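You operate a simulated robot arm through the tools that you are given. There is no shell and no other tool. Be economical: measure what you need, move in short steps, check, and stop when the job is done.

You are at the controls of a simulated robot arm. One attempt, no reset.

## Task
Fetch the carton that says "plugs" from the top of the long desk and set it on the black notebook there. Then stack the 9 V power adapter from the top of the long desk on top of the 12 V power adapter. Then stack the box that says "-2" from the top of the long desk on top of the box marked "+7". Keep to this order. Set down upright: carton.

The check looks at the end state, three seconds after you hand in, the way a careful person would. Anything else that was tipped, shoved, dropped, spilled or broken makes it a failure.

## Robot
A 6-joint arm with a three-finger gripper, fixed in place. Base frame: the origin is at the foot of the arm, x ahead of it, y to its left, z up; the work surface is at about z = 73. Units: cm, rad, N and s.
Its first joint turns from -2.897 to 2.897 rad. Payload 4.89 kg.
The tool frame sits at the grasp point between the pads (the TCP): z along the fingers, y along the line on which they close. The tips reach 3 cm beyond it. The gripper opens to 16.4 cm. The gripper's body begins 12.5 cm behind the TCP.
Orientation is that of the tool frame in the base frame, as a unit quaternion [w, x, y, z]. With the fingers straight down and closing along the base's y, the tool's x points along the base's -x, its y along +y and its z along -z.

## Interface
- The arm moves only by the tool apply_moves. Its argument "deltas" is a list of rows, each a list of 7 numbers: the turn, a rotation vector about the tool's x, y, z in units of 4 degrees (1.0 is 4 degrees), then the shift along the tool's x, y, z in units of 20 mm (1.0 is 20 mm), then the opening, from 0 (shut) to 1 (fully open). In form: [[wx, wy, wz, x, y, z, gripper], ...]. A call has 1 to 12 rows; each row shifts and turns the commanded pose from where the row before left it, along the tool's axes as they then stand. A call with a number of a shift or a turn outside -1 to 1 is refused whole. Each row takes 0.2 s and may step no farther than 5 cm and 0.15 rad from the row before; otherwise, or with a gripper value out of range, the whole call is refused. A pose out of reach is approached as far as the arm can. The call stops where the force on the tool passes 40 N (or 10 N more than at its start, if that is more) or the arm is blocked; 0.2 s more then pass. Each finger travels about 10.8 cm/s and halts on what it meets, pressing with about 20 N; the grip force reading is that of the motor and also rises with nothing between the fingers. The clock runs only during rows and for 0.2 s after the last one: add rows that do not move to give the fingers time. The reply holds the time, the measured pose of the TCP, the force on the tool along the base axes, the opening and the grip force, in the units named above and with some noise, with the torque about the TCP (base axes, N m) and any sound that the robot's microphone picked up.
- Cameras (640 x 400 px; columns grow to the right, rows downward): "scene" is fixed at [5, 49.97, 145.41]; the picture's right is [-0.52, -0.86, 0.00], its down [-0.44, 0.27, -0.85] and it looks along [0.73, -0.44, -0.52] (base axes); focal length 325 px, centre (320, 200). "wrist" rides on the gripper at [7.6, -0.2, -15.2] in the tool frame; the picture's right is [0.02, 1.00, 0.00], its down [-0.88, 0.02, -0.47] and it looks along [-0.47, 0.01, 0.88] (tool axes); focal length 247 px, centre (320, 200). There is no depth. A picture from a camera that has moved, and an enlarged one, comes with that camera's place and axes in the base frame and with its lens.
- capture(camera): a new picture of that camera. The clock stands still meanwhile.
- move_column(by): slides the trunk up (or, below 0, down) by that many cm; the arm rides with it, the base frame stays. It gives what a move gives, with no picture.
- close_up(camera, box): a new picture of the part [left, top, right, bottom] of that camera's present view, enlarged. The clock stands still meanwhile.
- sign_off(): hands the job in; it is judged then, once.

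Work in short steps. Places have to be worked out from the pictures, the camera data and where the tool is seen: move nearer, look again, correct. Check each grasp and each placing, and mend what went wrong. You have 120 turns and 84 pictures in all, those below and enlarged ones among them. Open the gripper and draw the arm clear of the work before you hand the job in, unless the task says otherwise; then end with one line.

The tools are called after "Emit:" as a command line: name --pt "numbers of a row" for each row, then --argument value for the rest, lists and objects as JSON in quotes. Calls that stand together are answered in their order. apply_moves: Moves the arm, as the interface text tells. Its arguments: {"type":"object","properties":{"deltas":{"type":"array"}},"required":["deltas"]} The other tools are called the same way: move_column (by) slides the trunk up or down; capture (camera) takes a picture; close_up (camera, box) takes an enlarged picture of a part of a camera's view; sign_off () hands the job in.

At the start:

```text
time: 0.0
ee_pos: [60.61, -9.86, 102.4]
ee_rot: [0.0, -0.001, 1.0, -0.001]
ft_force: [-0.2, -1.4, 0.2]
wrist_torque: [-0.01, -0.03, -0.02]
gripper_width: 16.38
grip_force: 0.0
trunk travel left (down, up): [-7.5, 31.5]
```

scene: 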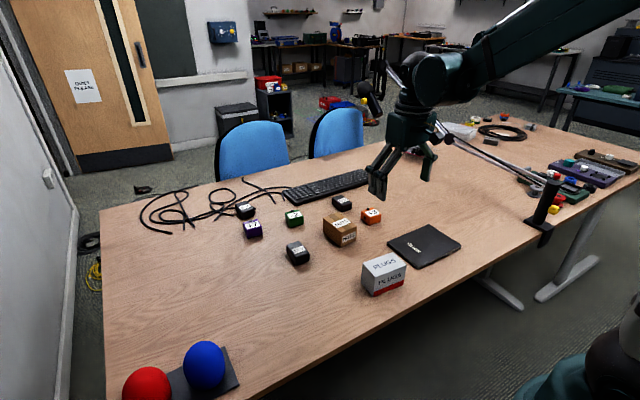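
wrist: 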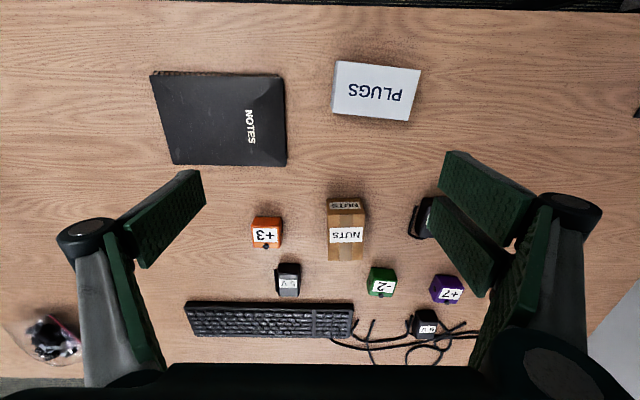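

The overview shows the cartons, small boxes and adapters; I take enlarged views to read labels.

Emit:
close_up --camera "scene" --box '[220, 170, 480, 310]'

Emit:
close_up --camera "wrist" --box '[240, 180, 500, 350]'

```text
2.46 times, centred on (350, 240) of scene
camera zoom: at [5.0, 49.97, 145.41], right [-0.52, -0.86, 0.0], down [-0.44, 0.27, -0.85], along [0.73, -0.44, -0.52], focal length 799 px, centre (246, 102)
```

zoom: 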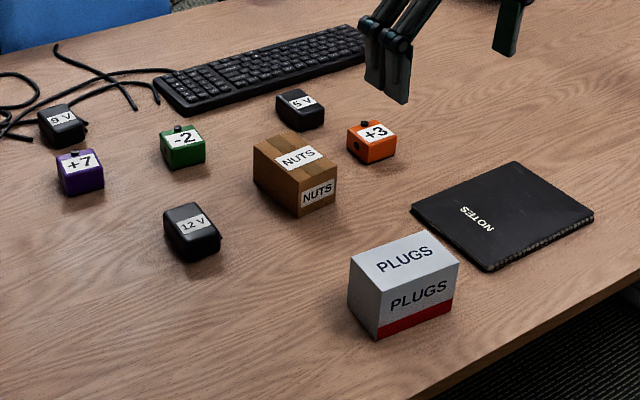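

```text
2.35 times, centred on (370, 265) of wrist
camera zoom: at [52.93, -9.88, 117.69], right [-0.02, 1.0, 0.0], down [0.88, 0.02, 0.47], along [0.47, 0.01, -0.88], focal length 581 px, centre (202, 47)
```

zoom: 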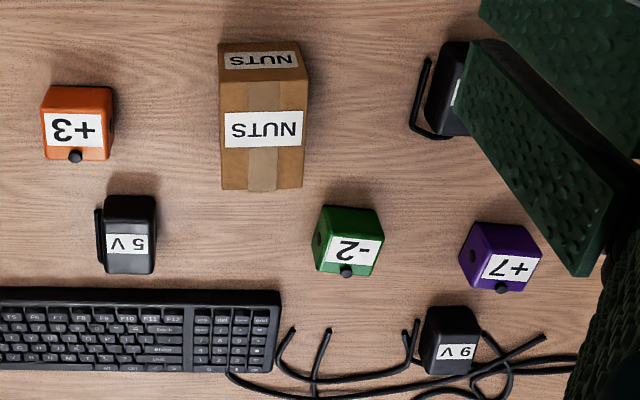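

Plugs carton estimated centre is near (55.7, -2.4), turned about 6°, ~8.5 cm tall; the notebook centre is near (61.6, -26). I move above the carton and look.

Emit:
apply_moves --pt "0 0 0.375 0.61 0.94 0.5 1" --pt "0 0 0.375 0.61 0.94 0.5 1" --pt "0 0 0.375 0.61 0.94 0.5 1" --pt "0 0 0.375 0.61 0.94 0.5 1" --pt "0 0 0 0 0 0 1"

Emit:
capture --camera "wrist"

```text
time: 1.2
ee_pos: [55.94, -2.09, 98.41]
ee_rot: [0.0, 0.053, 0.999, 0.0]
ft_force: [0.2, -1.6, -0.2]
wrist_torque: [0.04, 0.02, 0.02]
gripper_width: 16.42
grip_force: 0.0
trunk travel left (down, up): [-7.5, 31.5]
```

```text
79 pictures are left
camera wrist: at [48.43, -1.33, 113.66], right [0.08, 1.0, 0.0], down [0.88, -0.07, 0.47], along [0.47, -0.04, -0.88], focal length 247 px, centre (320, 200)
```

wrist: 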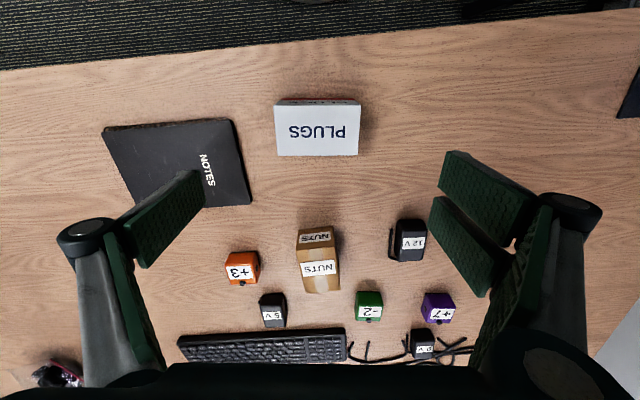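

The carton lies centred between the fingers, about 0.5 cm nearer the base than the TCP. I descend to about z 78.3 and close.

Emit:
apply_moves --pt "0 0 0 0.12 -0.03 1 1" --pt "0 0 0 0.12 -0.03 1 1" --pt "0 0 0 0 0 1 1" --pt "0 0 0 0 0 1 1" --pt "0 0 0 0 0 1 1" --pt "0 0 0 0 0 1 1" --pt "0 0 0 0 0 1 1" --pt "0 0 0 0 0 1 1" --pt "0 0 0 0 0 1 1" --pt "0 0 0 0 0 1 1"

Emit:
capture --camera "wrist"

```text
time: 3.4
ee_pos: [55.67, -2.28, 78.37]
ee_rot: [0.0, 0.053, 0.999, 0.0]
ft_force: [-1.1, 0.3, -0.6]
wrist_torque: [0.0, -0.15, 0.02]
gripper_width: 16.4
grip_force: 0.0
trunk travel left (down, up): [-7.5, 31.5]
```

```text
78 pictures are left
camera wrist: at [47.96, -1.5, 93.65], right [0.08, 1.0, 0.0], down [0.88, -0.07, 0.47], along [0.47, -0.04, -0.88], focal length 247 px, centre (320, 200)
```

wrist: 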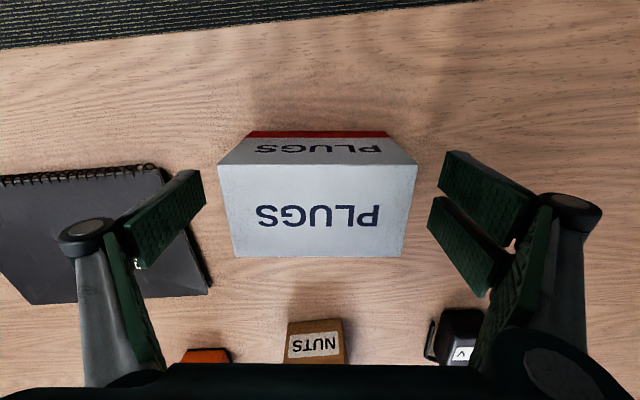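

The carton is between the pads. I close.

Emit:
apply_moves --pt "0 0 0 0.2 0 0 1" --pt "0 0 0 0 0 0 0" --pt "0 0 0 0 0 0 0" --pt "0 0 0 0 0 0 0" --pt "0 0 0 0 0 0 0"

```text
time: 4.6
ee_pos: [55.22, -2.17, 78.38]
ee_rot: [0.0, 0.053, 0.999, 0.0]
ft_force: [-1.7, -2.5, 3.9]
wrist_torque: [-0.09, 0.0, 0.16]
gripper_width: 11.0
grip_force: 19.8
trunk travel left (down, up): [-7.5, 31.5]
```

Grip holds at 11.0 cm wide. I lift 8 cm.

Emit:
apply_moves --pt "0 0 0 0 0 -0.5 0" --pt "0 0 0 0 0 -1 0" --pt "0 0 0 0 0 -1 0" --pt "0 0 0 0 0 -1 0" --pt "0 0 0 0 0 -1 0" --pt "0 0 0 0 0 0 0"

Emit:
capture --camera "scene"

```text
time: 6.0
ee_pos: [55.23, -2.14, 87.39]
ee_rot: [0.0, 0.052, 0.999, 0.0]
ft_force: [0.0, 0.1, -2.4]
wrist_torque: [0.02, 0.04, 0.01]
gripper_width: 10.97
grip_force: 20.6
trunk travel left (down, up): [-7.5, 31.5]
```

```text
77 pictures are left
```

scene: 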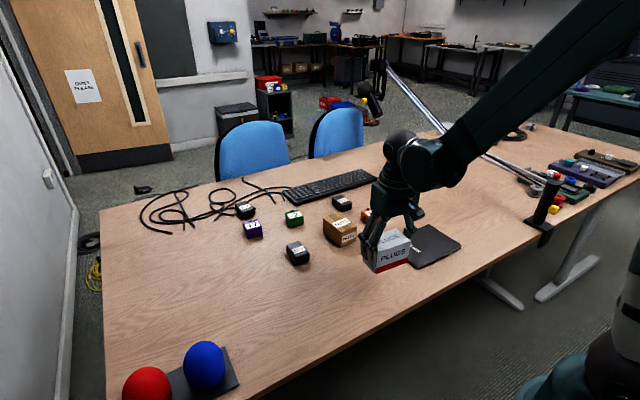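

The carton hangs level. I carry it over the notebook centre (61.5, -26.2).

Emit:
apply_moves --pt "0 0 0 -0.367 -0.967 0 0" --pt "0 0 0 -0.367 -0.967 0 0" --pt "0 0 0 -0.367 -0.967 0 0" --pt "0 0 0 -0.367 -0.967 0 0" --pt "0 0 0 -0.367 -0.967 0 0" --pt "0 0 0 -0.367 -0.967 0 0" --pt "0 0 0 -0.367 -0.967 0 0" --pt "0 0 0 -0.367 -0.967 0 0" --pt "0 0 0 -0.367 -0.967 0 0" --pt "0 0 0 -0.367 -0.967 0 0" --pt "0 0 0 -0.367 -0.967 0 0" --pt "0 0 0 -0.367 -0.967 0 0"

Emit:
capture --camera "wrist"

Emit:
close_up --camera "scene" --box '[340, 170, 500, 290]'

```text
time: 8.6
ee_pos: [61.47, -26.15, 87.32]
ee_rot: [0.0, 0.052, 0.999, 0.0]
ft_force: [-0.4, 1.1, -2.9]
wrist_torque: [-0.11, -0.04, 0.0]
gripper_width: 11.01
grip_force: 19.6
trunk travel left (down, up): [-7.5, 31.5]
```

```text
76 pictures are left
camera wrist: at [53.87, -25.4, 102.62], right [0.08, 1.0, 0.0], down [0.88, -0.07, 0.47], along [0.47, -0.04, -0.88], focal length 247 px, centre (320, 200)
```

wrist: 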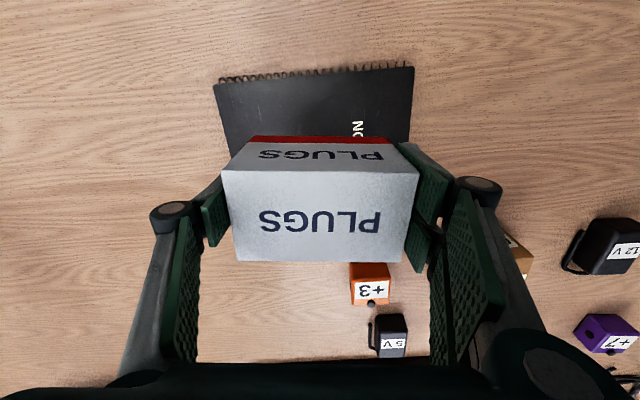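

```text
3.33 times, centred on (420, 230) of scene
camera zoom: at [5.0, 49.97, 145.41], right [-0.52, -0.86, 0.0], down [-0.44, 0.27, -0.85], along [0.73, -0.44, -0.52], focal length 1082 px, centre (-13, 100)
```

zoom: 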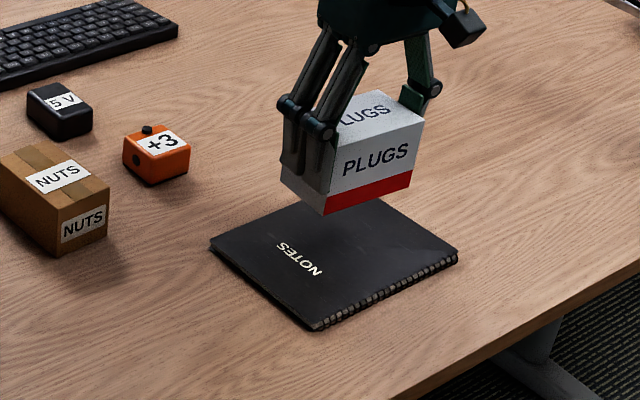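

Centred over the notebook. I lower to near contact.

Emit:
apply_moves --pt "0 0 0 0 0 1 0" --pt "0 0 0 0 0 1 0" --pt "0 0 0 0 0 1 0" --pt "0 0 0 0 0 0.5 0" --pt "0 0 0 0 0 0.15 0" --pt "0 0 0 0 0 0 0"

Emit:
close_up --camera "scene" --box '[380, 200, 480, 275]'

```text
time: 10.0
ee_pos: [61.25, -26.02, 80.05]
ee_rot: [-0.001, 0.052, 0.999, 0.0]
ft_force: [0.2, -1.0, -3.1]
wrist_torque: [0.03, 0.05, 0.0]
gripper_width: 11.0
grip_force: 19.9
trunk travel left (down, up): [-7.5, 31.5]
```

```text
5.33 times, centred on (430, 238) of scene
camera zoom: at [5.0, 49.97, 145.41], right [-0.52, -0.86, 0.0], down [-0.44, 0.27, -0.85], along [0.73, -0.44, -0.52], focal length 1731 px, centre (-267, 0)
```

zoom: 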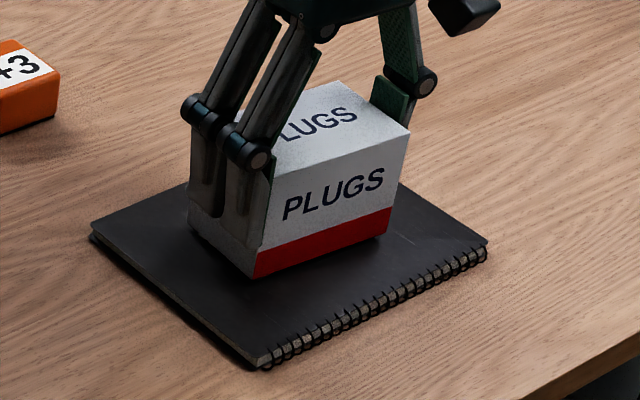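

Very close but no contact yet. I go down in small steps.

Emit:
apply_moves --pt "0 0 0 0 0 0.1 0" --pt "0 0 0 0 0 0.05 0" --pt "0 0 0 0 0 0 0"

```text
time: 10.8
ee_pos: [61.28, -26.09, 79.8]
ee_rot: [-0.001, 0.052, 0.999, 0.0]
ft_force: [-0.1, 1.0, -4.2]
wrist_torque: [-0.02, 0.04, -0.02]
gripper_width: 11.03
grip_force: 19.8
trunk travel left (down, up): [-7.5, 31.5]
```

Still no contact; continue down.

Emit:
apply_moves --pt "0 0 0 0 0 0.1 0" --pt "0 0 0 0 0 0.1 0" --pt "0 0 0 0 0 0 0"

```text
time: 11.6
ee_pos: [61.5, -26.03, 79.38]
ee_rot: [0.0, 0.053, 0.999, 0.0]
ft_force: [-1.2, -0.3, 16.8]
wrist_torque: [-0.02, -0.08, 0.3]
gripper_width: 11.01
grip_force: 19.8
trunk travel left (down, up): [-7.5, 31.5]
```

Contact at 17 N. I ease up a hair, open, and rise.

Emit:
apply_moves --pt "0 0 0 0 0 -0.07 0" --pt "0 0 0 0 0 0 0.95" --pt "0 0 0 0 0 0 0.95" --pt "0 0 0 0 0 0 0.95" --pt "0 0 0 0 0 -0.5 0.95" --pt "0 0 0 0 0 -1 0.95" --pt "0 0 0 0 0 -1 0.95" --pt "0 0 0 0 0 -1 0.95" --pt "0 0 0 0 0 -1 0.95" --pt "0 0 0 0 0 -1 0.95" --pt "0 0 0 0 0 -1 0.95" --pt "0 0 0 0 0 -1 0.95"

Emit:
close_up --camera "scene" --box '[230, 170, 470, 290]'

Emit:
capture --camera "wrist"

```text
time: 14.2
ee_pos: [61.37, -26.29, 94.48]
ee_rot: [0.0, 0.052, 0.999, 0.0]
ft_force: [0.8, 0.3, -0.4]
wrist_torque: [0.06, 0.08, -0.01]
gripper_width: 15.6
grip_force: 0.0
trunk travel left (down, up): [-7.5, 31.5]
```

```text
2.67 times, centred on (350, 230) of scene
camera zoom: at [5.0, 49.97, 145.41], right [-0.52, -0.86, 0.0], down [-0.44, 0.27, -0.85], along [0.73, -0.44, -0.52], focal length 866 px, centre (240, 120)
```

zoom: 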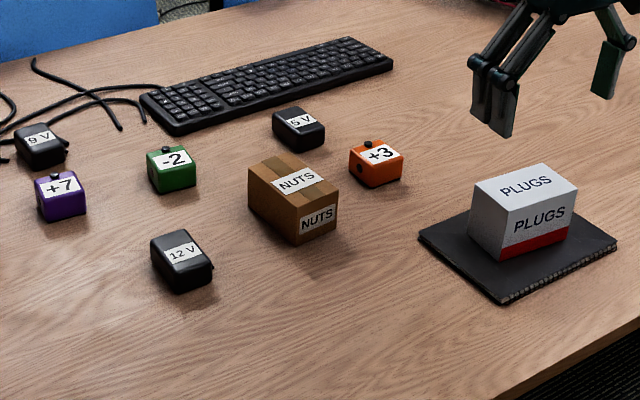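

```text
72 pictures are left
camera wrist: at [53.8, -25.5, 109.88], right [0.08, 1.0, 0.0], down [0.88, -0.07, 0.47], along [0.47, -0.04, -0.88], focal length 247 px, centre (320, 200)
```

wrist: 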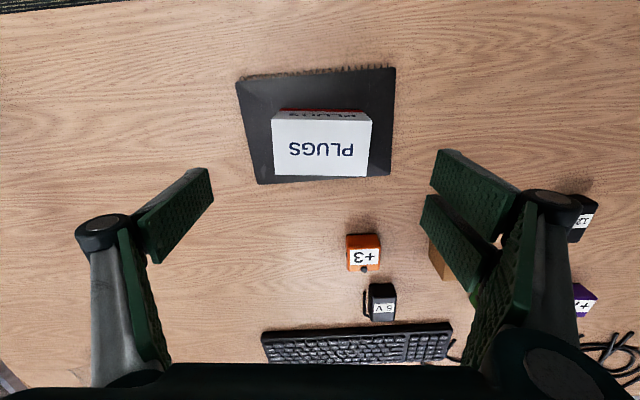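

The carton stands upright and centred on the notebook. The 9 V adapter appears to lie near (111, 20), beyond straight-down reach; I move towards that side, high up, and look.

Emit:
apply_moves --pt "0 0 0 -0.5 0.97 -0.2 0.95" --pt "0 0 0 -0.5 0.97 -0.2 0.95" --pt "0 0 0 -0.5 0.97 -0.2 0.95" --pt "0 0 0 -0.5 0.97 -0.2 0.95" --pt "0 0 0 -0.5 0.97 -0.2 0.95" --pt "0 0 0 -0.5 0.97 -0.2 0.95" --pt "0 0 0 -0.5 0.97 -0.2 0.95" --pt "0 0 0 -0.5 0.97 -0.2 0.95" --pt "0 0 0 -0.5 0.97 -0.2 0.95" --pt "0 0 0 -0.5 0.97 -0.2 0.95" --pt "0 0 0 -0.5 0.97 0 0.95" --pt "0 0 0 -0.5 0.97 0 0.95"

Emit:
apply_moves --pt "0 0 -0.2 -0.5 0.97 0 0.95" --pt "0 0 -0.2 -0.5 0.97 0 0.95" --pt "0 0 -0.2 -0.5 0.97 0 0.95" --pt "0 0 -0.2 -0.5 0.97 0 0.95" --pt "0 0 -0.2 -0.5 0.97 0 0.95" --pt "0 0 -0.2 -0.5 0.97 0 0.95" --pt "0 0 -0.2 -0.5 0.97 0 0.95" --pt "0 0 -0.1 -0.5 0.97 0 0.95" --pt "0 0 0 0 0 0 0.95"

Emit:
capture --camera "wrist"

```text
time: 16.8
ee_pos: [75.77, -4.18, 98.56]
ee_rot: [0.0, 0.052, 0.999, 0.0]
ft_force: [-0.7, -0.9, 0.6]
wrist_torque: [0.1, -0.06, -0.02]
gripper_width: 15.58
grip_force: 0.0
trunk travel left (down, up): [-7.5, 31.5]
```

```text
time: 18.8
ee_pos: [84.53, 11.1, 98.49]
ee_rot: [0.0, -0.001, 1.0, 0.001]
ft_force: [0.2, 0.1, -0.2]
wrist_torque: [0.04, -0.03, -0.01]
gripper_width: 15.59
grip_force: 0.1
trunk travel left (down, up): [-7.5, 31.5]
```

```text
71 pictures are left
camera wrist: at [76.98, 10.83, 113.69], right [-0.02, 1.0, 0.0], down [0.88, 0.02, 0.47], along [0.47, 0.01, -0.88], focal length 247 px, centre (320, 200)
```

wrist: 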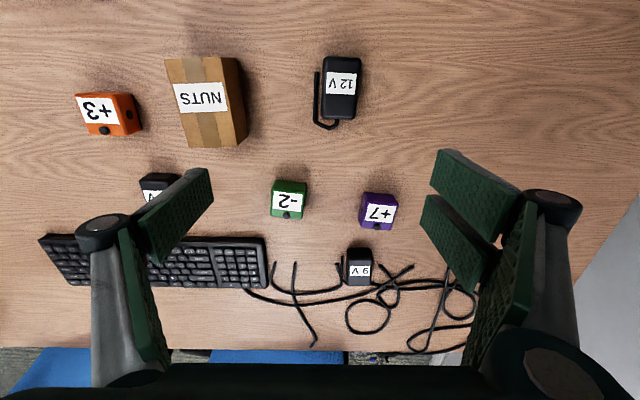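

9 V adapter confirmed near (111.7, 19), 12 V near (79, 14). I zoom to see shapes and cords.

Emit:
close_up --camera "wrist" --box '[240, 160, 480, 310]'

Emit:
close_up --camera "scene" --box '[225, 190, 325, 270]'

Emit:
close_up --camera "wrist" --box '[290, 30, 400, 140]'

```text
2.67 times, centred on (360, 235) of wrist
camera zoom: at [76.98, 10.83, 113.69], right [-0.02, 1.0, 0.0], down [0.88, 0.02, 0.47], along [0.47, 0.01, -0.88], focal length 659 px, centre (213, 107)
```

zoom: 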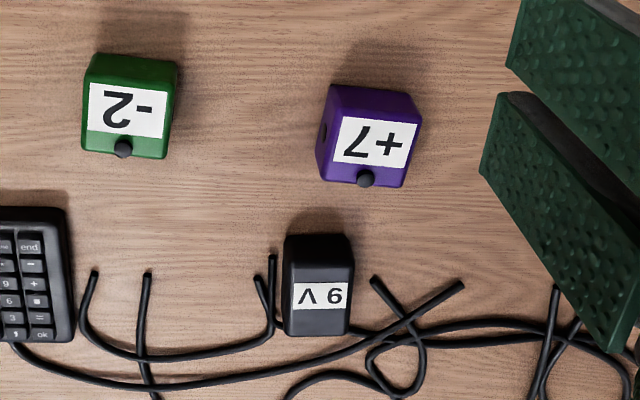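

```text
5.00 times, centred on (275, 230) of scene
camera zoom: at [5.0, 49.97, 145.41], right [-0.52, -0.86, 0.0], down [-0.44, 0.27, -0.85], along [0.73, -0.44, -0.52], focal length 1623 px, centre (545, 50)
```

zoom: 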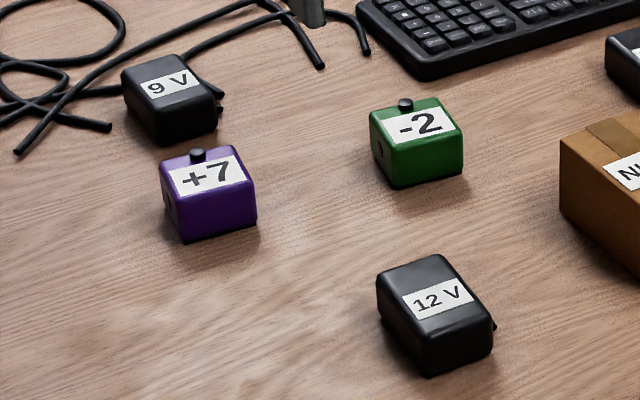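

```text
3.64 times, centred on (345, 85) of wrist
camera zoom: at [76.98, 10.83, 113.69], right [-0.02, 1.0, 0.0], down [0.88, 0.02, 0.47], along [0.47, 0.01, -0.88], focal length 898 px, centre (229, 618)
```

zoom: 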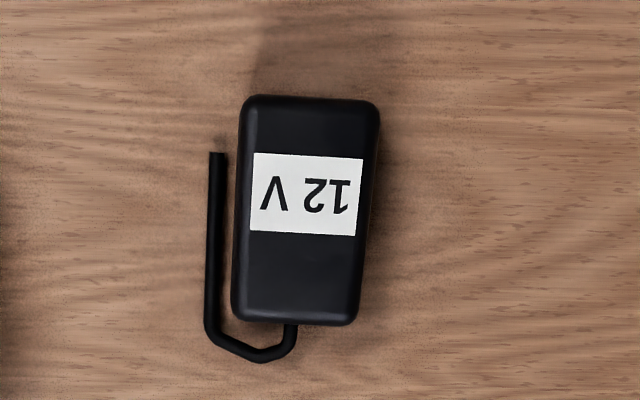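

The 9 V is about 5 cm wide, lying roughly along x with slight left yaw (~5°). I yaw a bit and tilt the tool outward 32° to gain reach, still high up.

Emit:
apply_moves --pt "0 0 -0.9 0 0 0 0.7" --pt "0 0 -0.9 0 0 0 0.6" --pt "0 -1 0 0 0 0 0.6" --pt "0 -1 0 0 0 0 0.6" --pt "0 -1 0 0 0 0 0.6" --pt "0 -1 0 0 0 0 0.6" --pt "0 -1 0 0 0 0 0.6" --pt "0 -1 0 0 0 0 0.6" --pt "0 -1 0 0 0 0 0.6" --pt "0 -1 0 0 0 0 0.6" --pt "0 0 0 0 0 0 0.6"

Emit:
capture --camera "scene"

```text
time: 21.2
ee_pos: [84.51, 10.8, 98.41]
ee_rot: [0.275, -0.06, 0.959, 0.017]
ft_force: [0.4, -0.4, 0.1]
wrist_torque: [0.01, 0.01, 0.02]
gripper_width: 9.81
grip_force: 0.0
trunk travel left (down, up): [-7.5, 31.5]
```

```text
67 pictures are left
```

scene: 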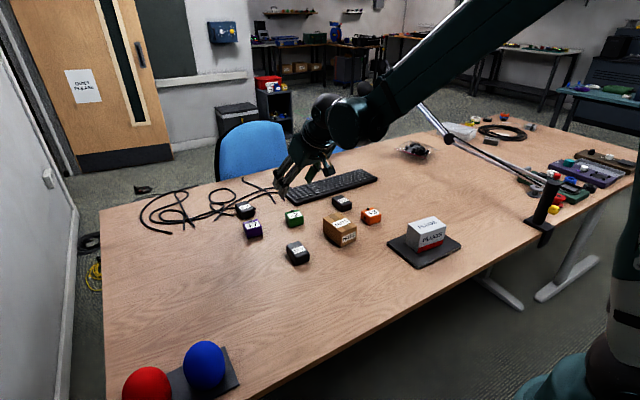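

The tool is tilted with room below. I move toward a pre-position above the 9 V, around (108, 18.6, 90), and check the reach.

Emit:
apply_moves --pt "0 0 0 -0.73 0.218 0.91 0.6" --pt "0 0 0 -0.73 0.218 0.91 0.6" --pt "0 0 0 -0.73 0.218 0.91 0.6" --pt "0 0 0 -0.73 0.218 0.91 0.6" --pt "0 0 0 -0.73 0.218 0.91 0.6" --pt "0 0 0 -0.73 0.218 0.91 0.6" --pt "0 0 0 -0.73 0.218 0.91 0.6" --pt "0 0 0 -0.73 0.218 0.91 0.6" --pt "0 0 0 0 0 0 0.6"

Emit:
capture --camera "wrist"

```text
time: 23.2
ee_pos: [101.46, 16.56, 92.58]
ee_rot: [0.275, -0.06, 0.96, 0.018]
ft_force: [0.0, 0.1, 0.0]
wrist_torque: [0.04, 0.01, 0.01]
gripper_width: 9.83
grip_force: 0.1
trunk travel left (down, up): [-7.5, 31.5]
```

```text
66 pictures are left
camera wrist: at [87.1, 14.66, 101.47], right [-0.14, 0.99, -0.01], down [0.49, 0.08, 0.87], along [0.86, 0.12, -0.5], focal length 247 px, centre (320, 200)
```

wrist: 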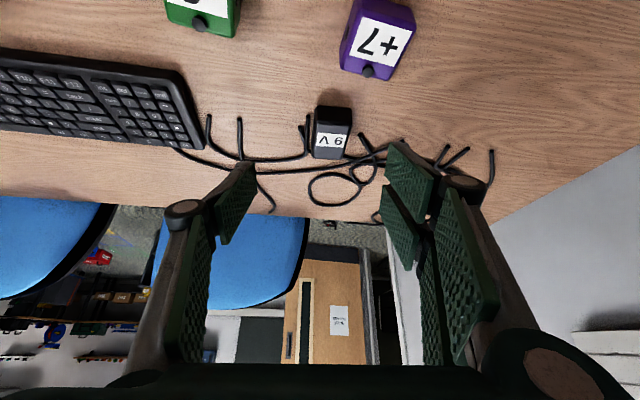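

Reach is still fine. I zoom on the 9 V adapter.

Emit:
close_up --camera "wrist" --box '[270, 80, 400, 180]'

```text
4.00 times, centred on (335, 130) of wrist
camera zoom: at [87.1, 14.66, 101.47], right [-0.14, 0.99, -0.01], down [0.49, 0.08, 0.87], along [0.86, 0.12, -0.5], focal length 988 px, centre (260, 480)
```

zoom: 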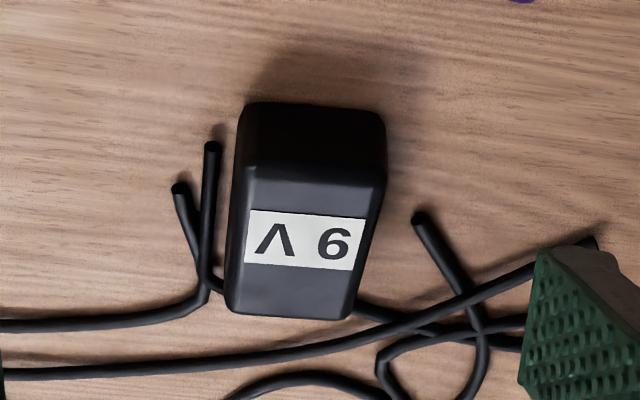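

The 9 V spans x≈110–117.3, centre y≈19.8, top z≈76.3, yaw≈3°. I fix the yaw and move to (112.6, 19.7, 84).

Emit:
apply_moves --pt "0.53 0 0.848 0 0 0 0.6" --pt "0 0 0 -0.356 0.18 0.946 0.6" --pt "0 0 0 -0.356 0.18 0.946 0.6" --pt "0 0 0 -0.356 0.18 0.946 0.6" --pt "0 0 0 -0.356 0.18 0.946 0.6" --pt "0 0 0 -0.356 0.18 0.946 0.6" --pt "0 0 0 -0.356 0.18 0.946 0.6" --pt "0 0 0 -0.356 0.18 0.946 0.6" --pt "0 0 0 0 0 0 0.6"

Emit:
capture --camera "wrist"

Emit:
close_up --camera "scene" --box '[200, 150, 360, 270]'

```text
time: 25.2
ee_pos: [112.62, 19.83, 83.69]
ee_rot: [0.275, -0.027, 0.961, 0.008]
ft_force: [0.1, -0.4, -0.2]
wrist_torque: [-0.03, -0.01, 0.0]
gripper_width: 9.83
grip_force: 0.1
trunk travel left (down, up): [-7.5, 31.5]
```

```text
64 pictures are left
camera wrist: at [98.16, 18.94, 92.58], right [-0.07, 1.0, -0.01], down [0.49, 0.05, 0.87], along [0.87, 0.06, -0.5], focal length 247 px, centre (320, 200)
```

wrist: 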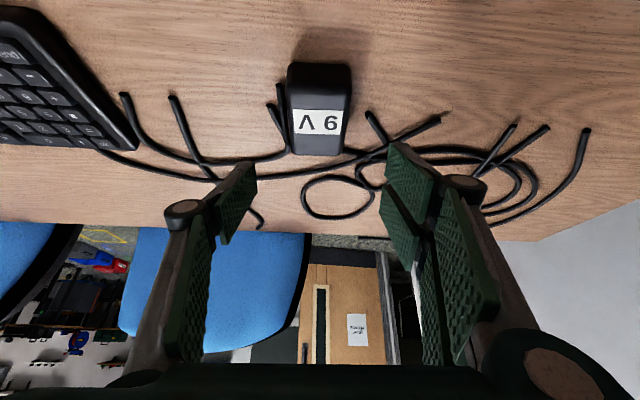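

```text
3.33 times, centred on (280, 210) of scene
camera zoom: at [5.0, 49.97, 145.41], right [-0.52, -0.86, 0.0], down [-0.44, 0.27, -0.85], along [0.73, -0.44, -0.52], focal length 1082 px, centre (453, 167)
```

zoom: 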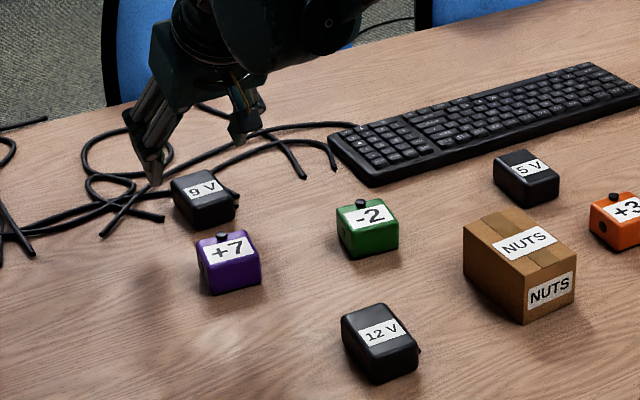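

Estimates agree (centre ≈ 113.8, 19.75). I descend vertically to z≈77.2.

Emit:
apply_moves --pt "0 0 0 0.41 -0.0125 0.7 0.6" --pt "0 0 0 0.41 -0.0125 0.7 0.6" --pt "0 0 0 0.41 -0.0125 0.7 0.6" --pt "0 0 0 0.41 -0.0125 0.7 0.6" --pt "0 0 0 0 0 0 0.6"

Emit:
capture --camera "wrist"

Emit:
close_up --camera "scene" --box '[210, 180, 290, 240]'

```text
time: 26.4
ee_pos: [112.79, 19.66, 77.39]
ee_rot: [0.276, -0.027, 0.961, 0.008]
ft_force: [-0.1, -0.2, 0.2]
wrist_torque: [0.0, -0.01, -0.03]
gripper_width: 9.83
grip_force: 0.2
trunk travel left (down, up): [-7.5, 31.5]
```

```text
62 pictures are left
camera wrist: at [98.33, 18.78, 86.25], right [-0.07, 1.0, -0.01], down [0.49, 0.05, 0.87], along [0.87, 0.06, -0.5], focal length 247 px, centre (320, 200)
```

wrist: 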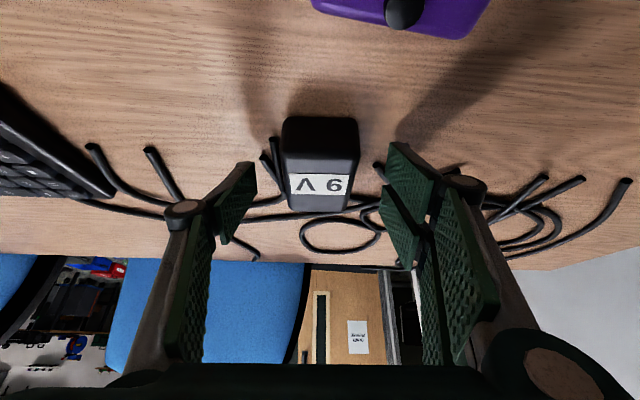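

```text
6.67 times, centred on (250, 210) of scene
camera zoom: at [5.0, 49.97, 145.41], right [-0.52, -0.86, 0.0], down [-0.44, 0.27, -0.85], along [0.73, -0.44, -0.52], focal length 2164 px, centre (787, 133)
```

zoom: 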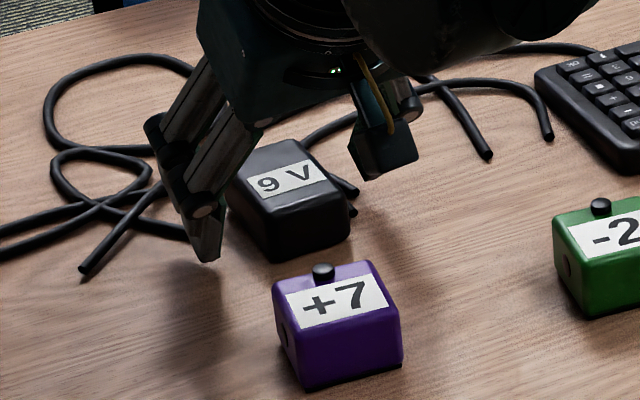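

The pads straddle the adapter. I close the gripper.

Emit:
apply_moves --pt "0 0 0 0.05 0 0.08 0.6" --pt "0 0 0 0 0 0 0.4" --pt "0 0 0 0 0 0 0" --pt "0 0 0 0 0 0 0" --pt "0 0 0 0 0 0 0"

Emit:
capture --camera "wrist"

```text
time: 27.6
ee_pos: [112.79, 19.7, 77.13]
ee_rot: [0.276, -0.027, 0.961, 0.007]
ft_force: [0.1, 1.2, 1.4]
wrist_torque: [0.03, -0.04, -0.02]
gripper_width: 5.15
grip_force: 20.2
trunk travel left (down, up): [-7.5, 31.5]
```

```text
60 pictures are left
camera wrist: at [98.33, 18.79, 86.08], right [-0.07, 1.0, -0.01], down [0.49, 0.05, 0.87], along [0.87, 0.06, -0.5], focal length 247 px, centre (320, 200)
```

wrist: 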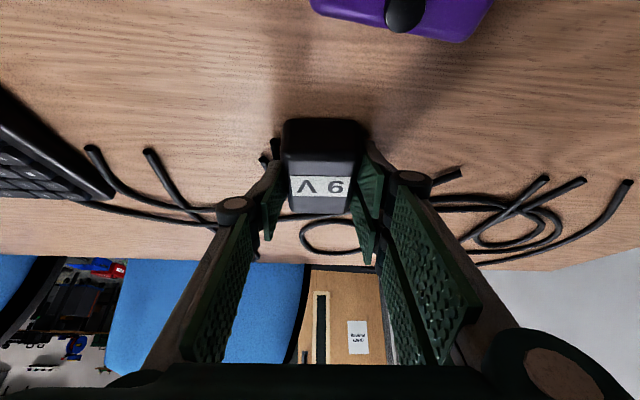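

Gripped at 5.15 cm. I lift 6 cm vertically and check.

Emit:
apply_moves --pt "0 0 0 -0.2 0 -0.32 0" --pt "0 0 0 -0.4 0 -0.64 0" --pt "0 0 0 -0.4 0 -0.64 0" --pt "0 0 0 -0.4 0 -0.64 0" --pt "0 0 0 -0.4 0 -0.64 0" --pt "0 0 0 0 0 0 0"

Emit:
capture --camera "wrist"

Emit:
close_up --camera "scene" --box '[200, 150, 320, 240]'

```text
time: 29.0
ee_pos: [112.96, 19.62, 84.0]
ee_rot: [0.275, -0.027, 0.961, 0.008]
ft_force: [-0.3, 0.6, -1.7]
wrist_torque: [0.02, 0.0, 0.02]
gripper_width: 5.17
grip_force: 20.0
trunk travel left (down, up): [-7.5, 31.5]
```

```text
59 pictures are left
camera wrist: at [98.43, 18.74, 92.91], right [-0.07, 1.0, -0.01], down [0.49, 0.05, 0.87], along [0.87, 0.06, -0.5], focal length 247 px, centre (320, 200)
```

wrist: 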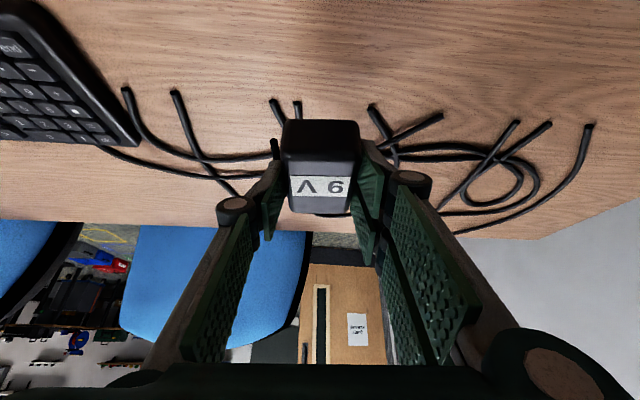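

```text
4.44 times, centred on (260, 195) of scene
camera zoom: at [5.0, 49.97, 145.41], right [-0.52, -0.86, 0.0], down [-0.44, 0.27, -0.85], along [0.73, -0.44, -0.52], focal length 1443 px, centre (587, 222)
```

zoom: 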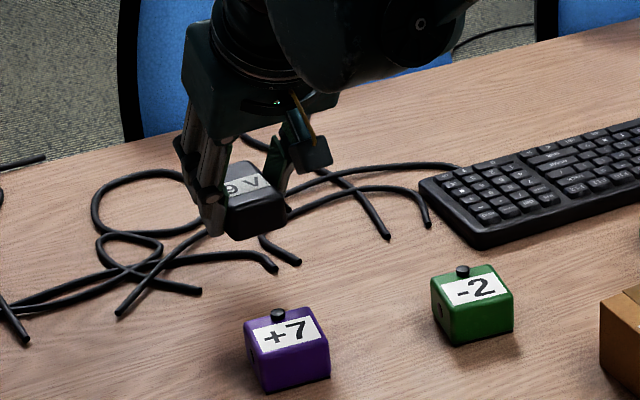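

The 9 V hangs level and the cables stayed put. I raise further and carry it toward the 12 V adapter.

Emit:
apply_moves --pt "0 0 0 -0.53 0 -0.848 0" --pt "0 0 0 -0.53 0 -0.848 0" --pt "0 0 0 -0.53 0 -0.848 0" --pt "0 0 0 0.977 -0.14 -0.61 0" --pt "0 0 0 0.977 -0.14 -0.61 0" --pt "0 0 0 0.977 -0.14 -0.61 0" --pt "0 0 0 0.977 -0.14 -0.61 0" --pt "0 0 0 0.977 -0.14 -0.61 0" --pt "0 0 0 0.977 -0.14 -0.61 0" --pt "0 0 0 0.977 -0.14 -0.61 0" --pt "0 0 0 0.977 -0.14 -0.61 0" --pt "0 0 0 0 0 0 0"

Emit:
apply_moves --pt "0 0 0 0.977 -0.14 -0.61 0" --pt "0 0 0 0.977 -0.14 -0.61 0" --pt "0 0 0 0.977 -0.14 -0.61 0" --pt "0 0 0 0.977 -0.14 -0.61 0" --pt "0 0 0 0.977 -0.14 -0.61 0" --pt "0 0 0 0.977 -0.14 -0.61 0" --pt "0.53 0 0.848 0 0 0 0" --pt "0 0 0 0 0 0 0"

Emit:
capture --camera "wrist"

Emit:
close_up --camera "scene" --box '[230, 180, 390, 300]'

```text
time: 31.6
ee_pos: [94.68, 16.41, 90.02]
ee_rot: [0.275, -0.026, 0.961, 0.006]
ft_force: [0.3, 0.7, -0.9]
wrist_torque: [-0.01, -0.02, 0.01]
gripper_width: 5.17
grip_force: 19.8
trunk travel left (down, up): [-7.5, 31.5]
```

```text
time: 33.4
ee_pos: [80.92, 13.96, 90.0]
ee_rot: [0.276, 0.007, 0.961, -0.002]
ft_force: [0.4, 0.1, -1.3]
wrist_torque: [0.0, 0.0, 0.01]
gripper_width: 5.19
grip_force: 19.9
trunk travel left (down, up): [-7.5, 31.5]
```

```text
57 pictures are left
camera wrist: at [66.35, 14.05, 98.99], right [0.0, 1.0, -0.01], down [0.5, 0.01, 0.87], along [0.87, 0.0, -0.5], focal length 247 px, centre (320, 200)
```

wrist: 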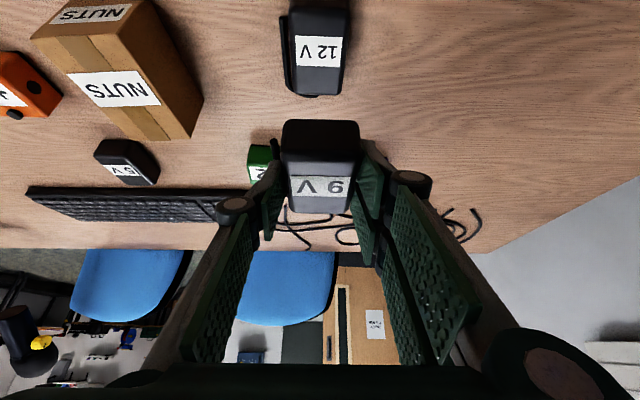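

```text
3.33 times, centred on (310, 240) of scene
camera zoom: at [5.0, 49.97, 145.41], right [-0.52, -0.86, 0.0], down [-0.44, 0.27, -0.85], along [0.73, -0.44, -0.52], focal length 1082 px, centre (353, 67)
```

zoom: 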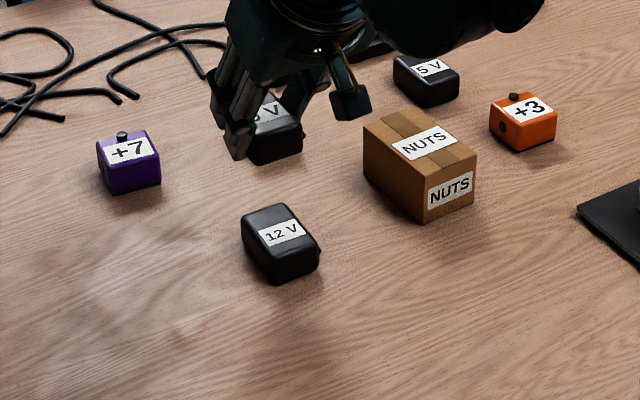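

I zoom to measure the 12 V and the held 9 V.

Emit:
close_up --camera "wrist" --box '[250, 0, 400, 110]'

Emit:
close_up --camera "wrist" --box '[250, 100, 400, 220]'

```text
3.64 times, centred on (325, 55) of wrist
camera zoom: at [66.35, 14.05, 98.99], right [0.0, 1.0, -0.01], down [0.5, 0.01, 0.87], along [0.87, 0.0, -0.5], focal length 898 px, centre (302, 727)
```

zoom: 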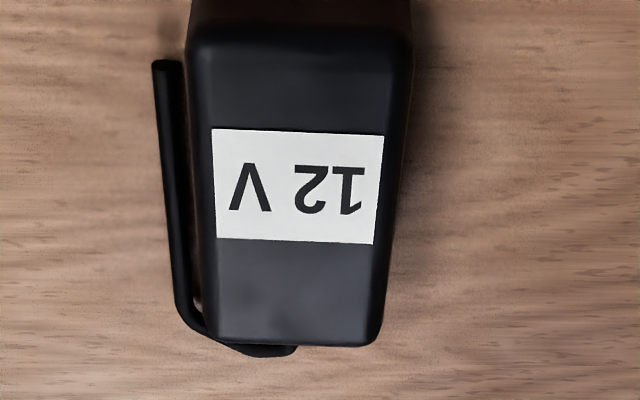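

```text
3.33 times, centred on (325, 160) of wrist
camera zoom: at [66.35, 14.05, 98.99], right [0.0, 1.0, -0.01], down [0.5, 0.01, 0.87], along [0.87, 0.0, -0.5], focal length 823 px, centre (303, 333)
```

zoom: 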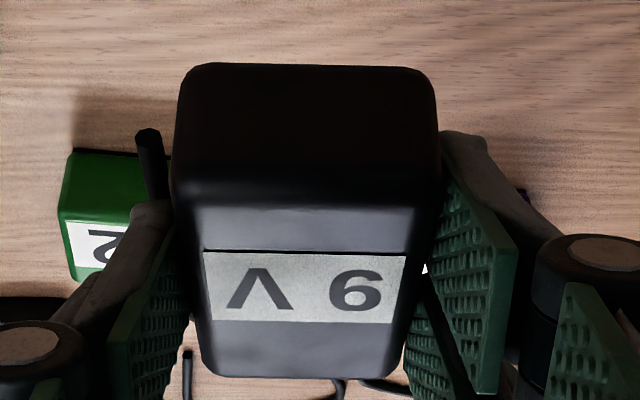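

12 V centre ≈ (79.65, 13.73), yaw −1.8°; held 9 V centre ≈ (81.9, 14.05). I align and lower to about 2 cm above.

Emit:
apply_moves --pt "0.2 0 0.32 0 0 0 0" --pt "0 0 0 0.735 -0.045 0.645 0" --pt "0 0 0 0.735 -0.045 0.645 0" --pt "0 0 0 0.735 -0.045 0.645 0" --pt "0 0 0 0.735 -0.045 0.645 0" --pt "0 0 0 0 0 0 0"

Emit:
capture --camera "wrist"

Emit:
close_up --camera "scene" --box '[260, 210, 340, 270]'

```text
time: 34.8
ee_pos: [78.81, 13.45, 82.48]
ee_rot: [0.276, 0.019, 0.961, -0.006]
ft_force: [-0.4, -0.5, -1.5]
wrist_torque: [0.0, 0.03, 0.0]
gripper_width: 5.16
grip_force: 19.9
trunk travel left (down, up): [-7.5, 31.5]
```

```text
53 pictures are left
camera wrist: at [64.16, 14.05, 91.45], right [0.02, 1.0, -0.01], down [0.5, 0.0, 0.87], along [0.87, -0.02, -0.5], focal length 247 px, centre (320, 200)
```

wrist: 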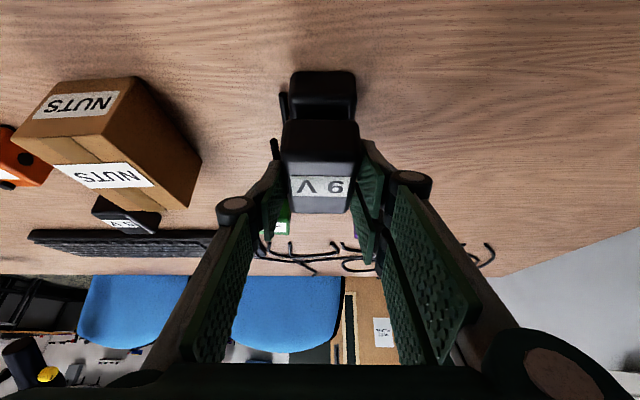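

```text
6.67 times, centred on (300, 240) of scene
camera zoom: at [5.0, 49.97, 145.41], right [-0.52, -0.86, 0.0], down [-0.44, 0.27, -0.85], along [0.73, -0.44, -0.52], focal length 2164 px, centre (453, -67)
```

zoom: 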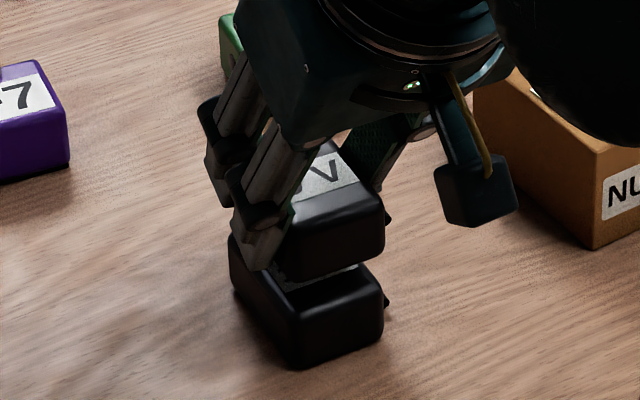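

Well aligned. I lower 1.6 cm, then small steps to contact.

Emit:
apply_moves --pt "0 0 0 0.21 0.04 0.34 0" --pt "0 0 0 0.21 0 0.34 0" --pt "0 0 0 0.05 0 0.085 0" --pt "0 0 0 0 0 0 0"

```text
time: 35.8
ee_pos: [78.73, 13.74, 80.86]
ee_rot: [0.277, 0.019, 0.961, -0.005]
ft_force: [1.4, -1.8, 12.8]
wrist_torque: [-0.13, -0.13, 0.01]
gripper_width: 5.14
grip_force: 20.0
trunk travel left (down, up): [-7.5, 31.5]
```

Contact (≈14 N). I look before releasing.

Emit:
close_up --camera "scene" --box '[260, 210, 340, 270]'

Emit:
close_up --camera "wrist" --box '[250, 80, 400, 220]'

```text
6.67 times, centred on (300, 240) of scene
camera zoom: at [5.0, 49.97, 145.41], right [-0.52, -0.86, 0.0], down [-0.44, 0.27, -0.85], along [0.73, -0.44, -0.52], focal length 2164 px, centre (453, -67)
```

zoom: 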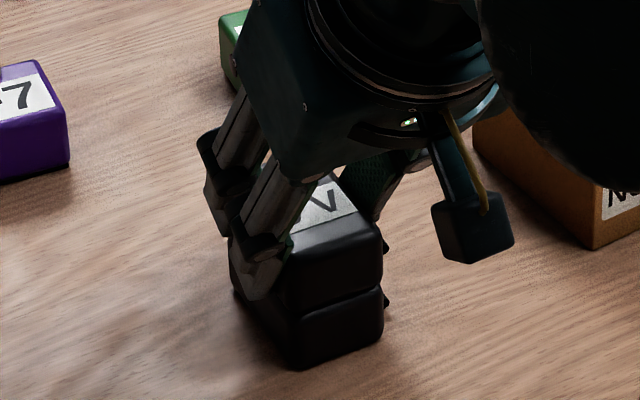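

```text
2.86 times, centred on (325, 150) of wrist
camera zoom: at [64.18, 14.18, 89.66], right [0.02, 1.0, -0.01], down [0.5, 0.0, 0.87], along [0.87, -0.02, -0.5], focal length 706 px, centre (306, 343)
```

zoom: 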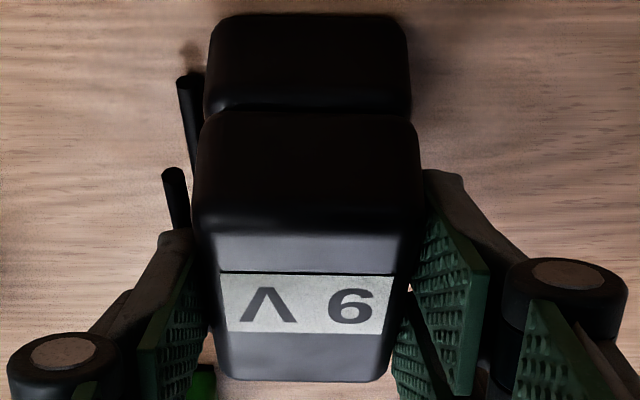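

Stacked squarely. I ease off, open slowly and withdraw along the tool axis.

Emit:
apply_moves --pt "0 0 0 -0.025 0 -0.04 0" --pt "0 0 0 0 0 0 0.36" --pt "0 0 0 0 0 0 0.45" --pt "0 0 0 0 0 0 0.55" --pt "0 0 0 0 0 0 0.55" --pt "0 0 0 0 0 -0.5 0.55" --pt "0 0 0 0 0 -1 0.55" --pt "0 0 0 0 0 -1 0.55" --pt "0 0 0 0 0 -1 0.55" --pt "0 0 0 0 0 -1 0.55" --pt "0 0 0 -0.5 0 -1 0.55" --pt "0 0 0 -0.5 0 -1 0.55"

Emit:
close_up --camera "scene" --box '[220, 180, 340, 270]'

Emit:
capture --camera "wrist"

```text
time: 38.4
ee_pos: [73.59, 13.63, 92.96]
ee_rot: [0.276, 0.019, 0.961, -0.006]
ft_force: [0.6, -0.6, -0.4]
wrist_torque: [-0.01, 0.1, 0.0]
gripper_width: 9.01
grip_force: 0.0
trunk travel left (down, up): [-7.5, 31.5]
```

```text
4.44 times, centred on (280, 225) of scene
camera zoom: at [5.0, 49.97, 145.41], right [-0.52, -0.86, 0.0], down [-0.44, 0.27, -0.85], along [0.73, -0.44, -0.52], focal length 1443 px, centre (498, 89)
```

zoom: 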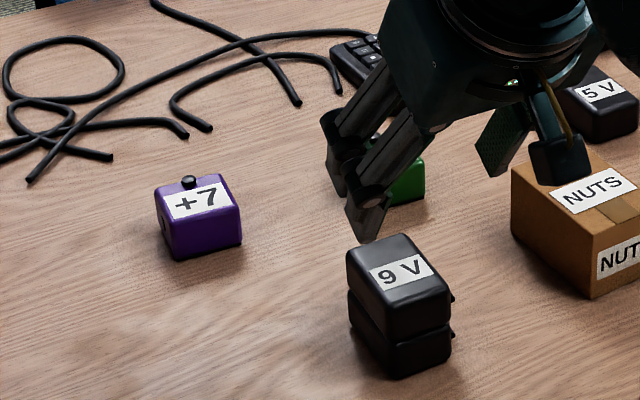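

```text
48 pictures are left
camera wrist: at [58.96, 14.37, 101.81], right [0.02, 1.0, -0.01], down [0.5, 0.0, 0.87], along [0.87, -0.02, -0.5], focal length 247 px, centre (320, 200)
```

wrist: 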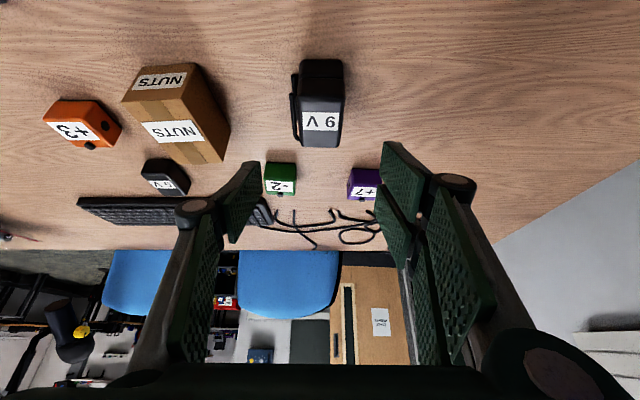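

9 V rests squarely on the 12 V. Now I untilt and move over the "-2"/"+7" boxes to study their knobs.

Emit:
apply_moves --pt "0 1 0 -0.3 0 -0.3 0.55" --pt "0 1 0 -0.3 0 -0.3 0.55" --pt "0 1 0 -0.3 0 0 0.55" --pt "0 1 0 -0.3 0 0 0.55" --pt "0 1 0 -0.5 0 0 0.55" --pt "0 1 0 -0.5 0 0 0.55" --pt "0 1 0 -0.8 0 0 0.55" --pt "0 1 0 -0.8 0 0 0.55" --pt "0 0 0 -1 0 0 0.55" --pt "0 0 0 -1 0 0 0.55" --pt "0 0 0 -1 0 0 0.55" --pt "0 0 0 -1 0 0 0.55"

Emit:
close_up --camera "wrist" --box '[200, 100, 440, 250]'

```text
time: 41.0
ee_pos: [88.04, 13.31, 95.74]
ee_rot: [0.0, 0.02, 1.0, 0.0]
ft_force: [-1.0, 0.3, 0.2]
wrist_torque: [-0.01, -0.07, 0.05]
gripper_width: 9.03
grip_force: 0.0
trunk travel left (down, up): [-7.5, 31.5]
```

```text
2.67 times, centred on (320, 175) of wrist
camera zoom: at [80.39, 13.47, 111.03], right [0.02, 1.0, 0.0], down [0.88, -0.02, 0.47], along [0.47, -0.01, -0.88], focal length 659 px, centre (320, 267)
```

zoom: 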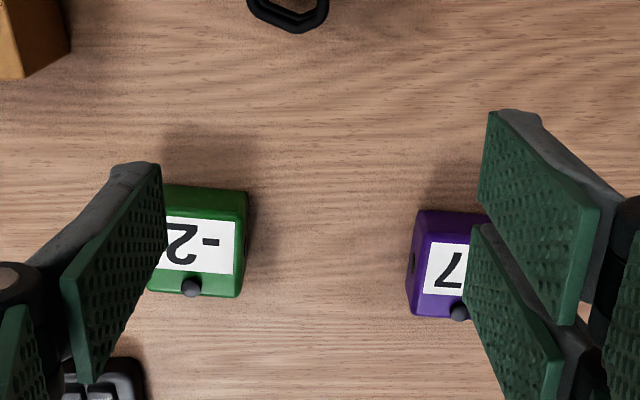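

I shift over "-2" for a clear look between the fingers.

Emit:
apply_moves --pt "0 0 0 -0.5 -0.93 0.5 0.65" --pt "0 0 0 -0.5 -0.93 0.5 0.65" --pt "0 0 0 -0.5 -0.93 0.5 0.65" --pt "0 0 0 -0.5 -0.93 0.5 0.65" --pt "0 0 0 0 0 0 0.65"

Emit:
close_up --camera "wrist" --box '[220, 110, 420, 240]'

```text
time: 42.2
ee_pos: [91.84, 5.75, 91.52]
ee_rot: [-0.001, 0.021, 1.0, 0.0]
ft_force: [-0.2, 0.1, -0.2]
wrist_torque: [-0.02, -0.02, 0.03]
gripper_width: 10.67
grip_force: 0.0
trunk travel left (down, up): [-7.5, 31.5]
```

```text
3.08 times, centred on (320, 175) of wrist
camera zoom: at [84.16, 5.97, 106.85], right [0.02, 1.0, 0.0], down [0.88, -0.02, 0.47], along [0.47, -0.01, -0.88], focal length 760 px, centre (320, 277)
```

zoom: 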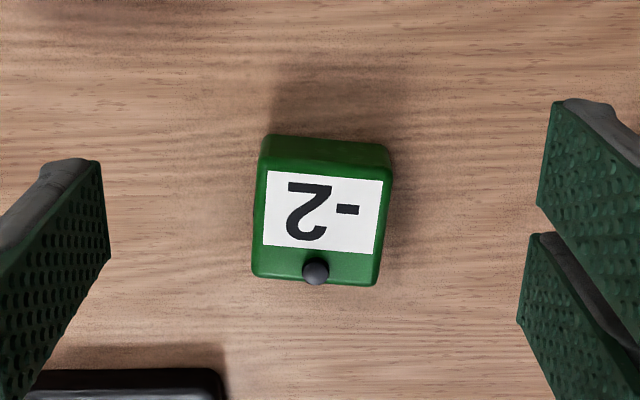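

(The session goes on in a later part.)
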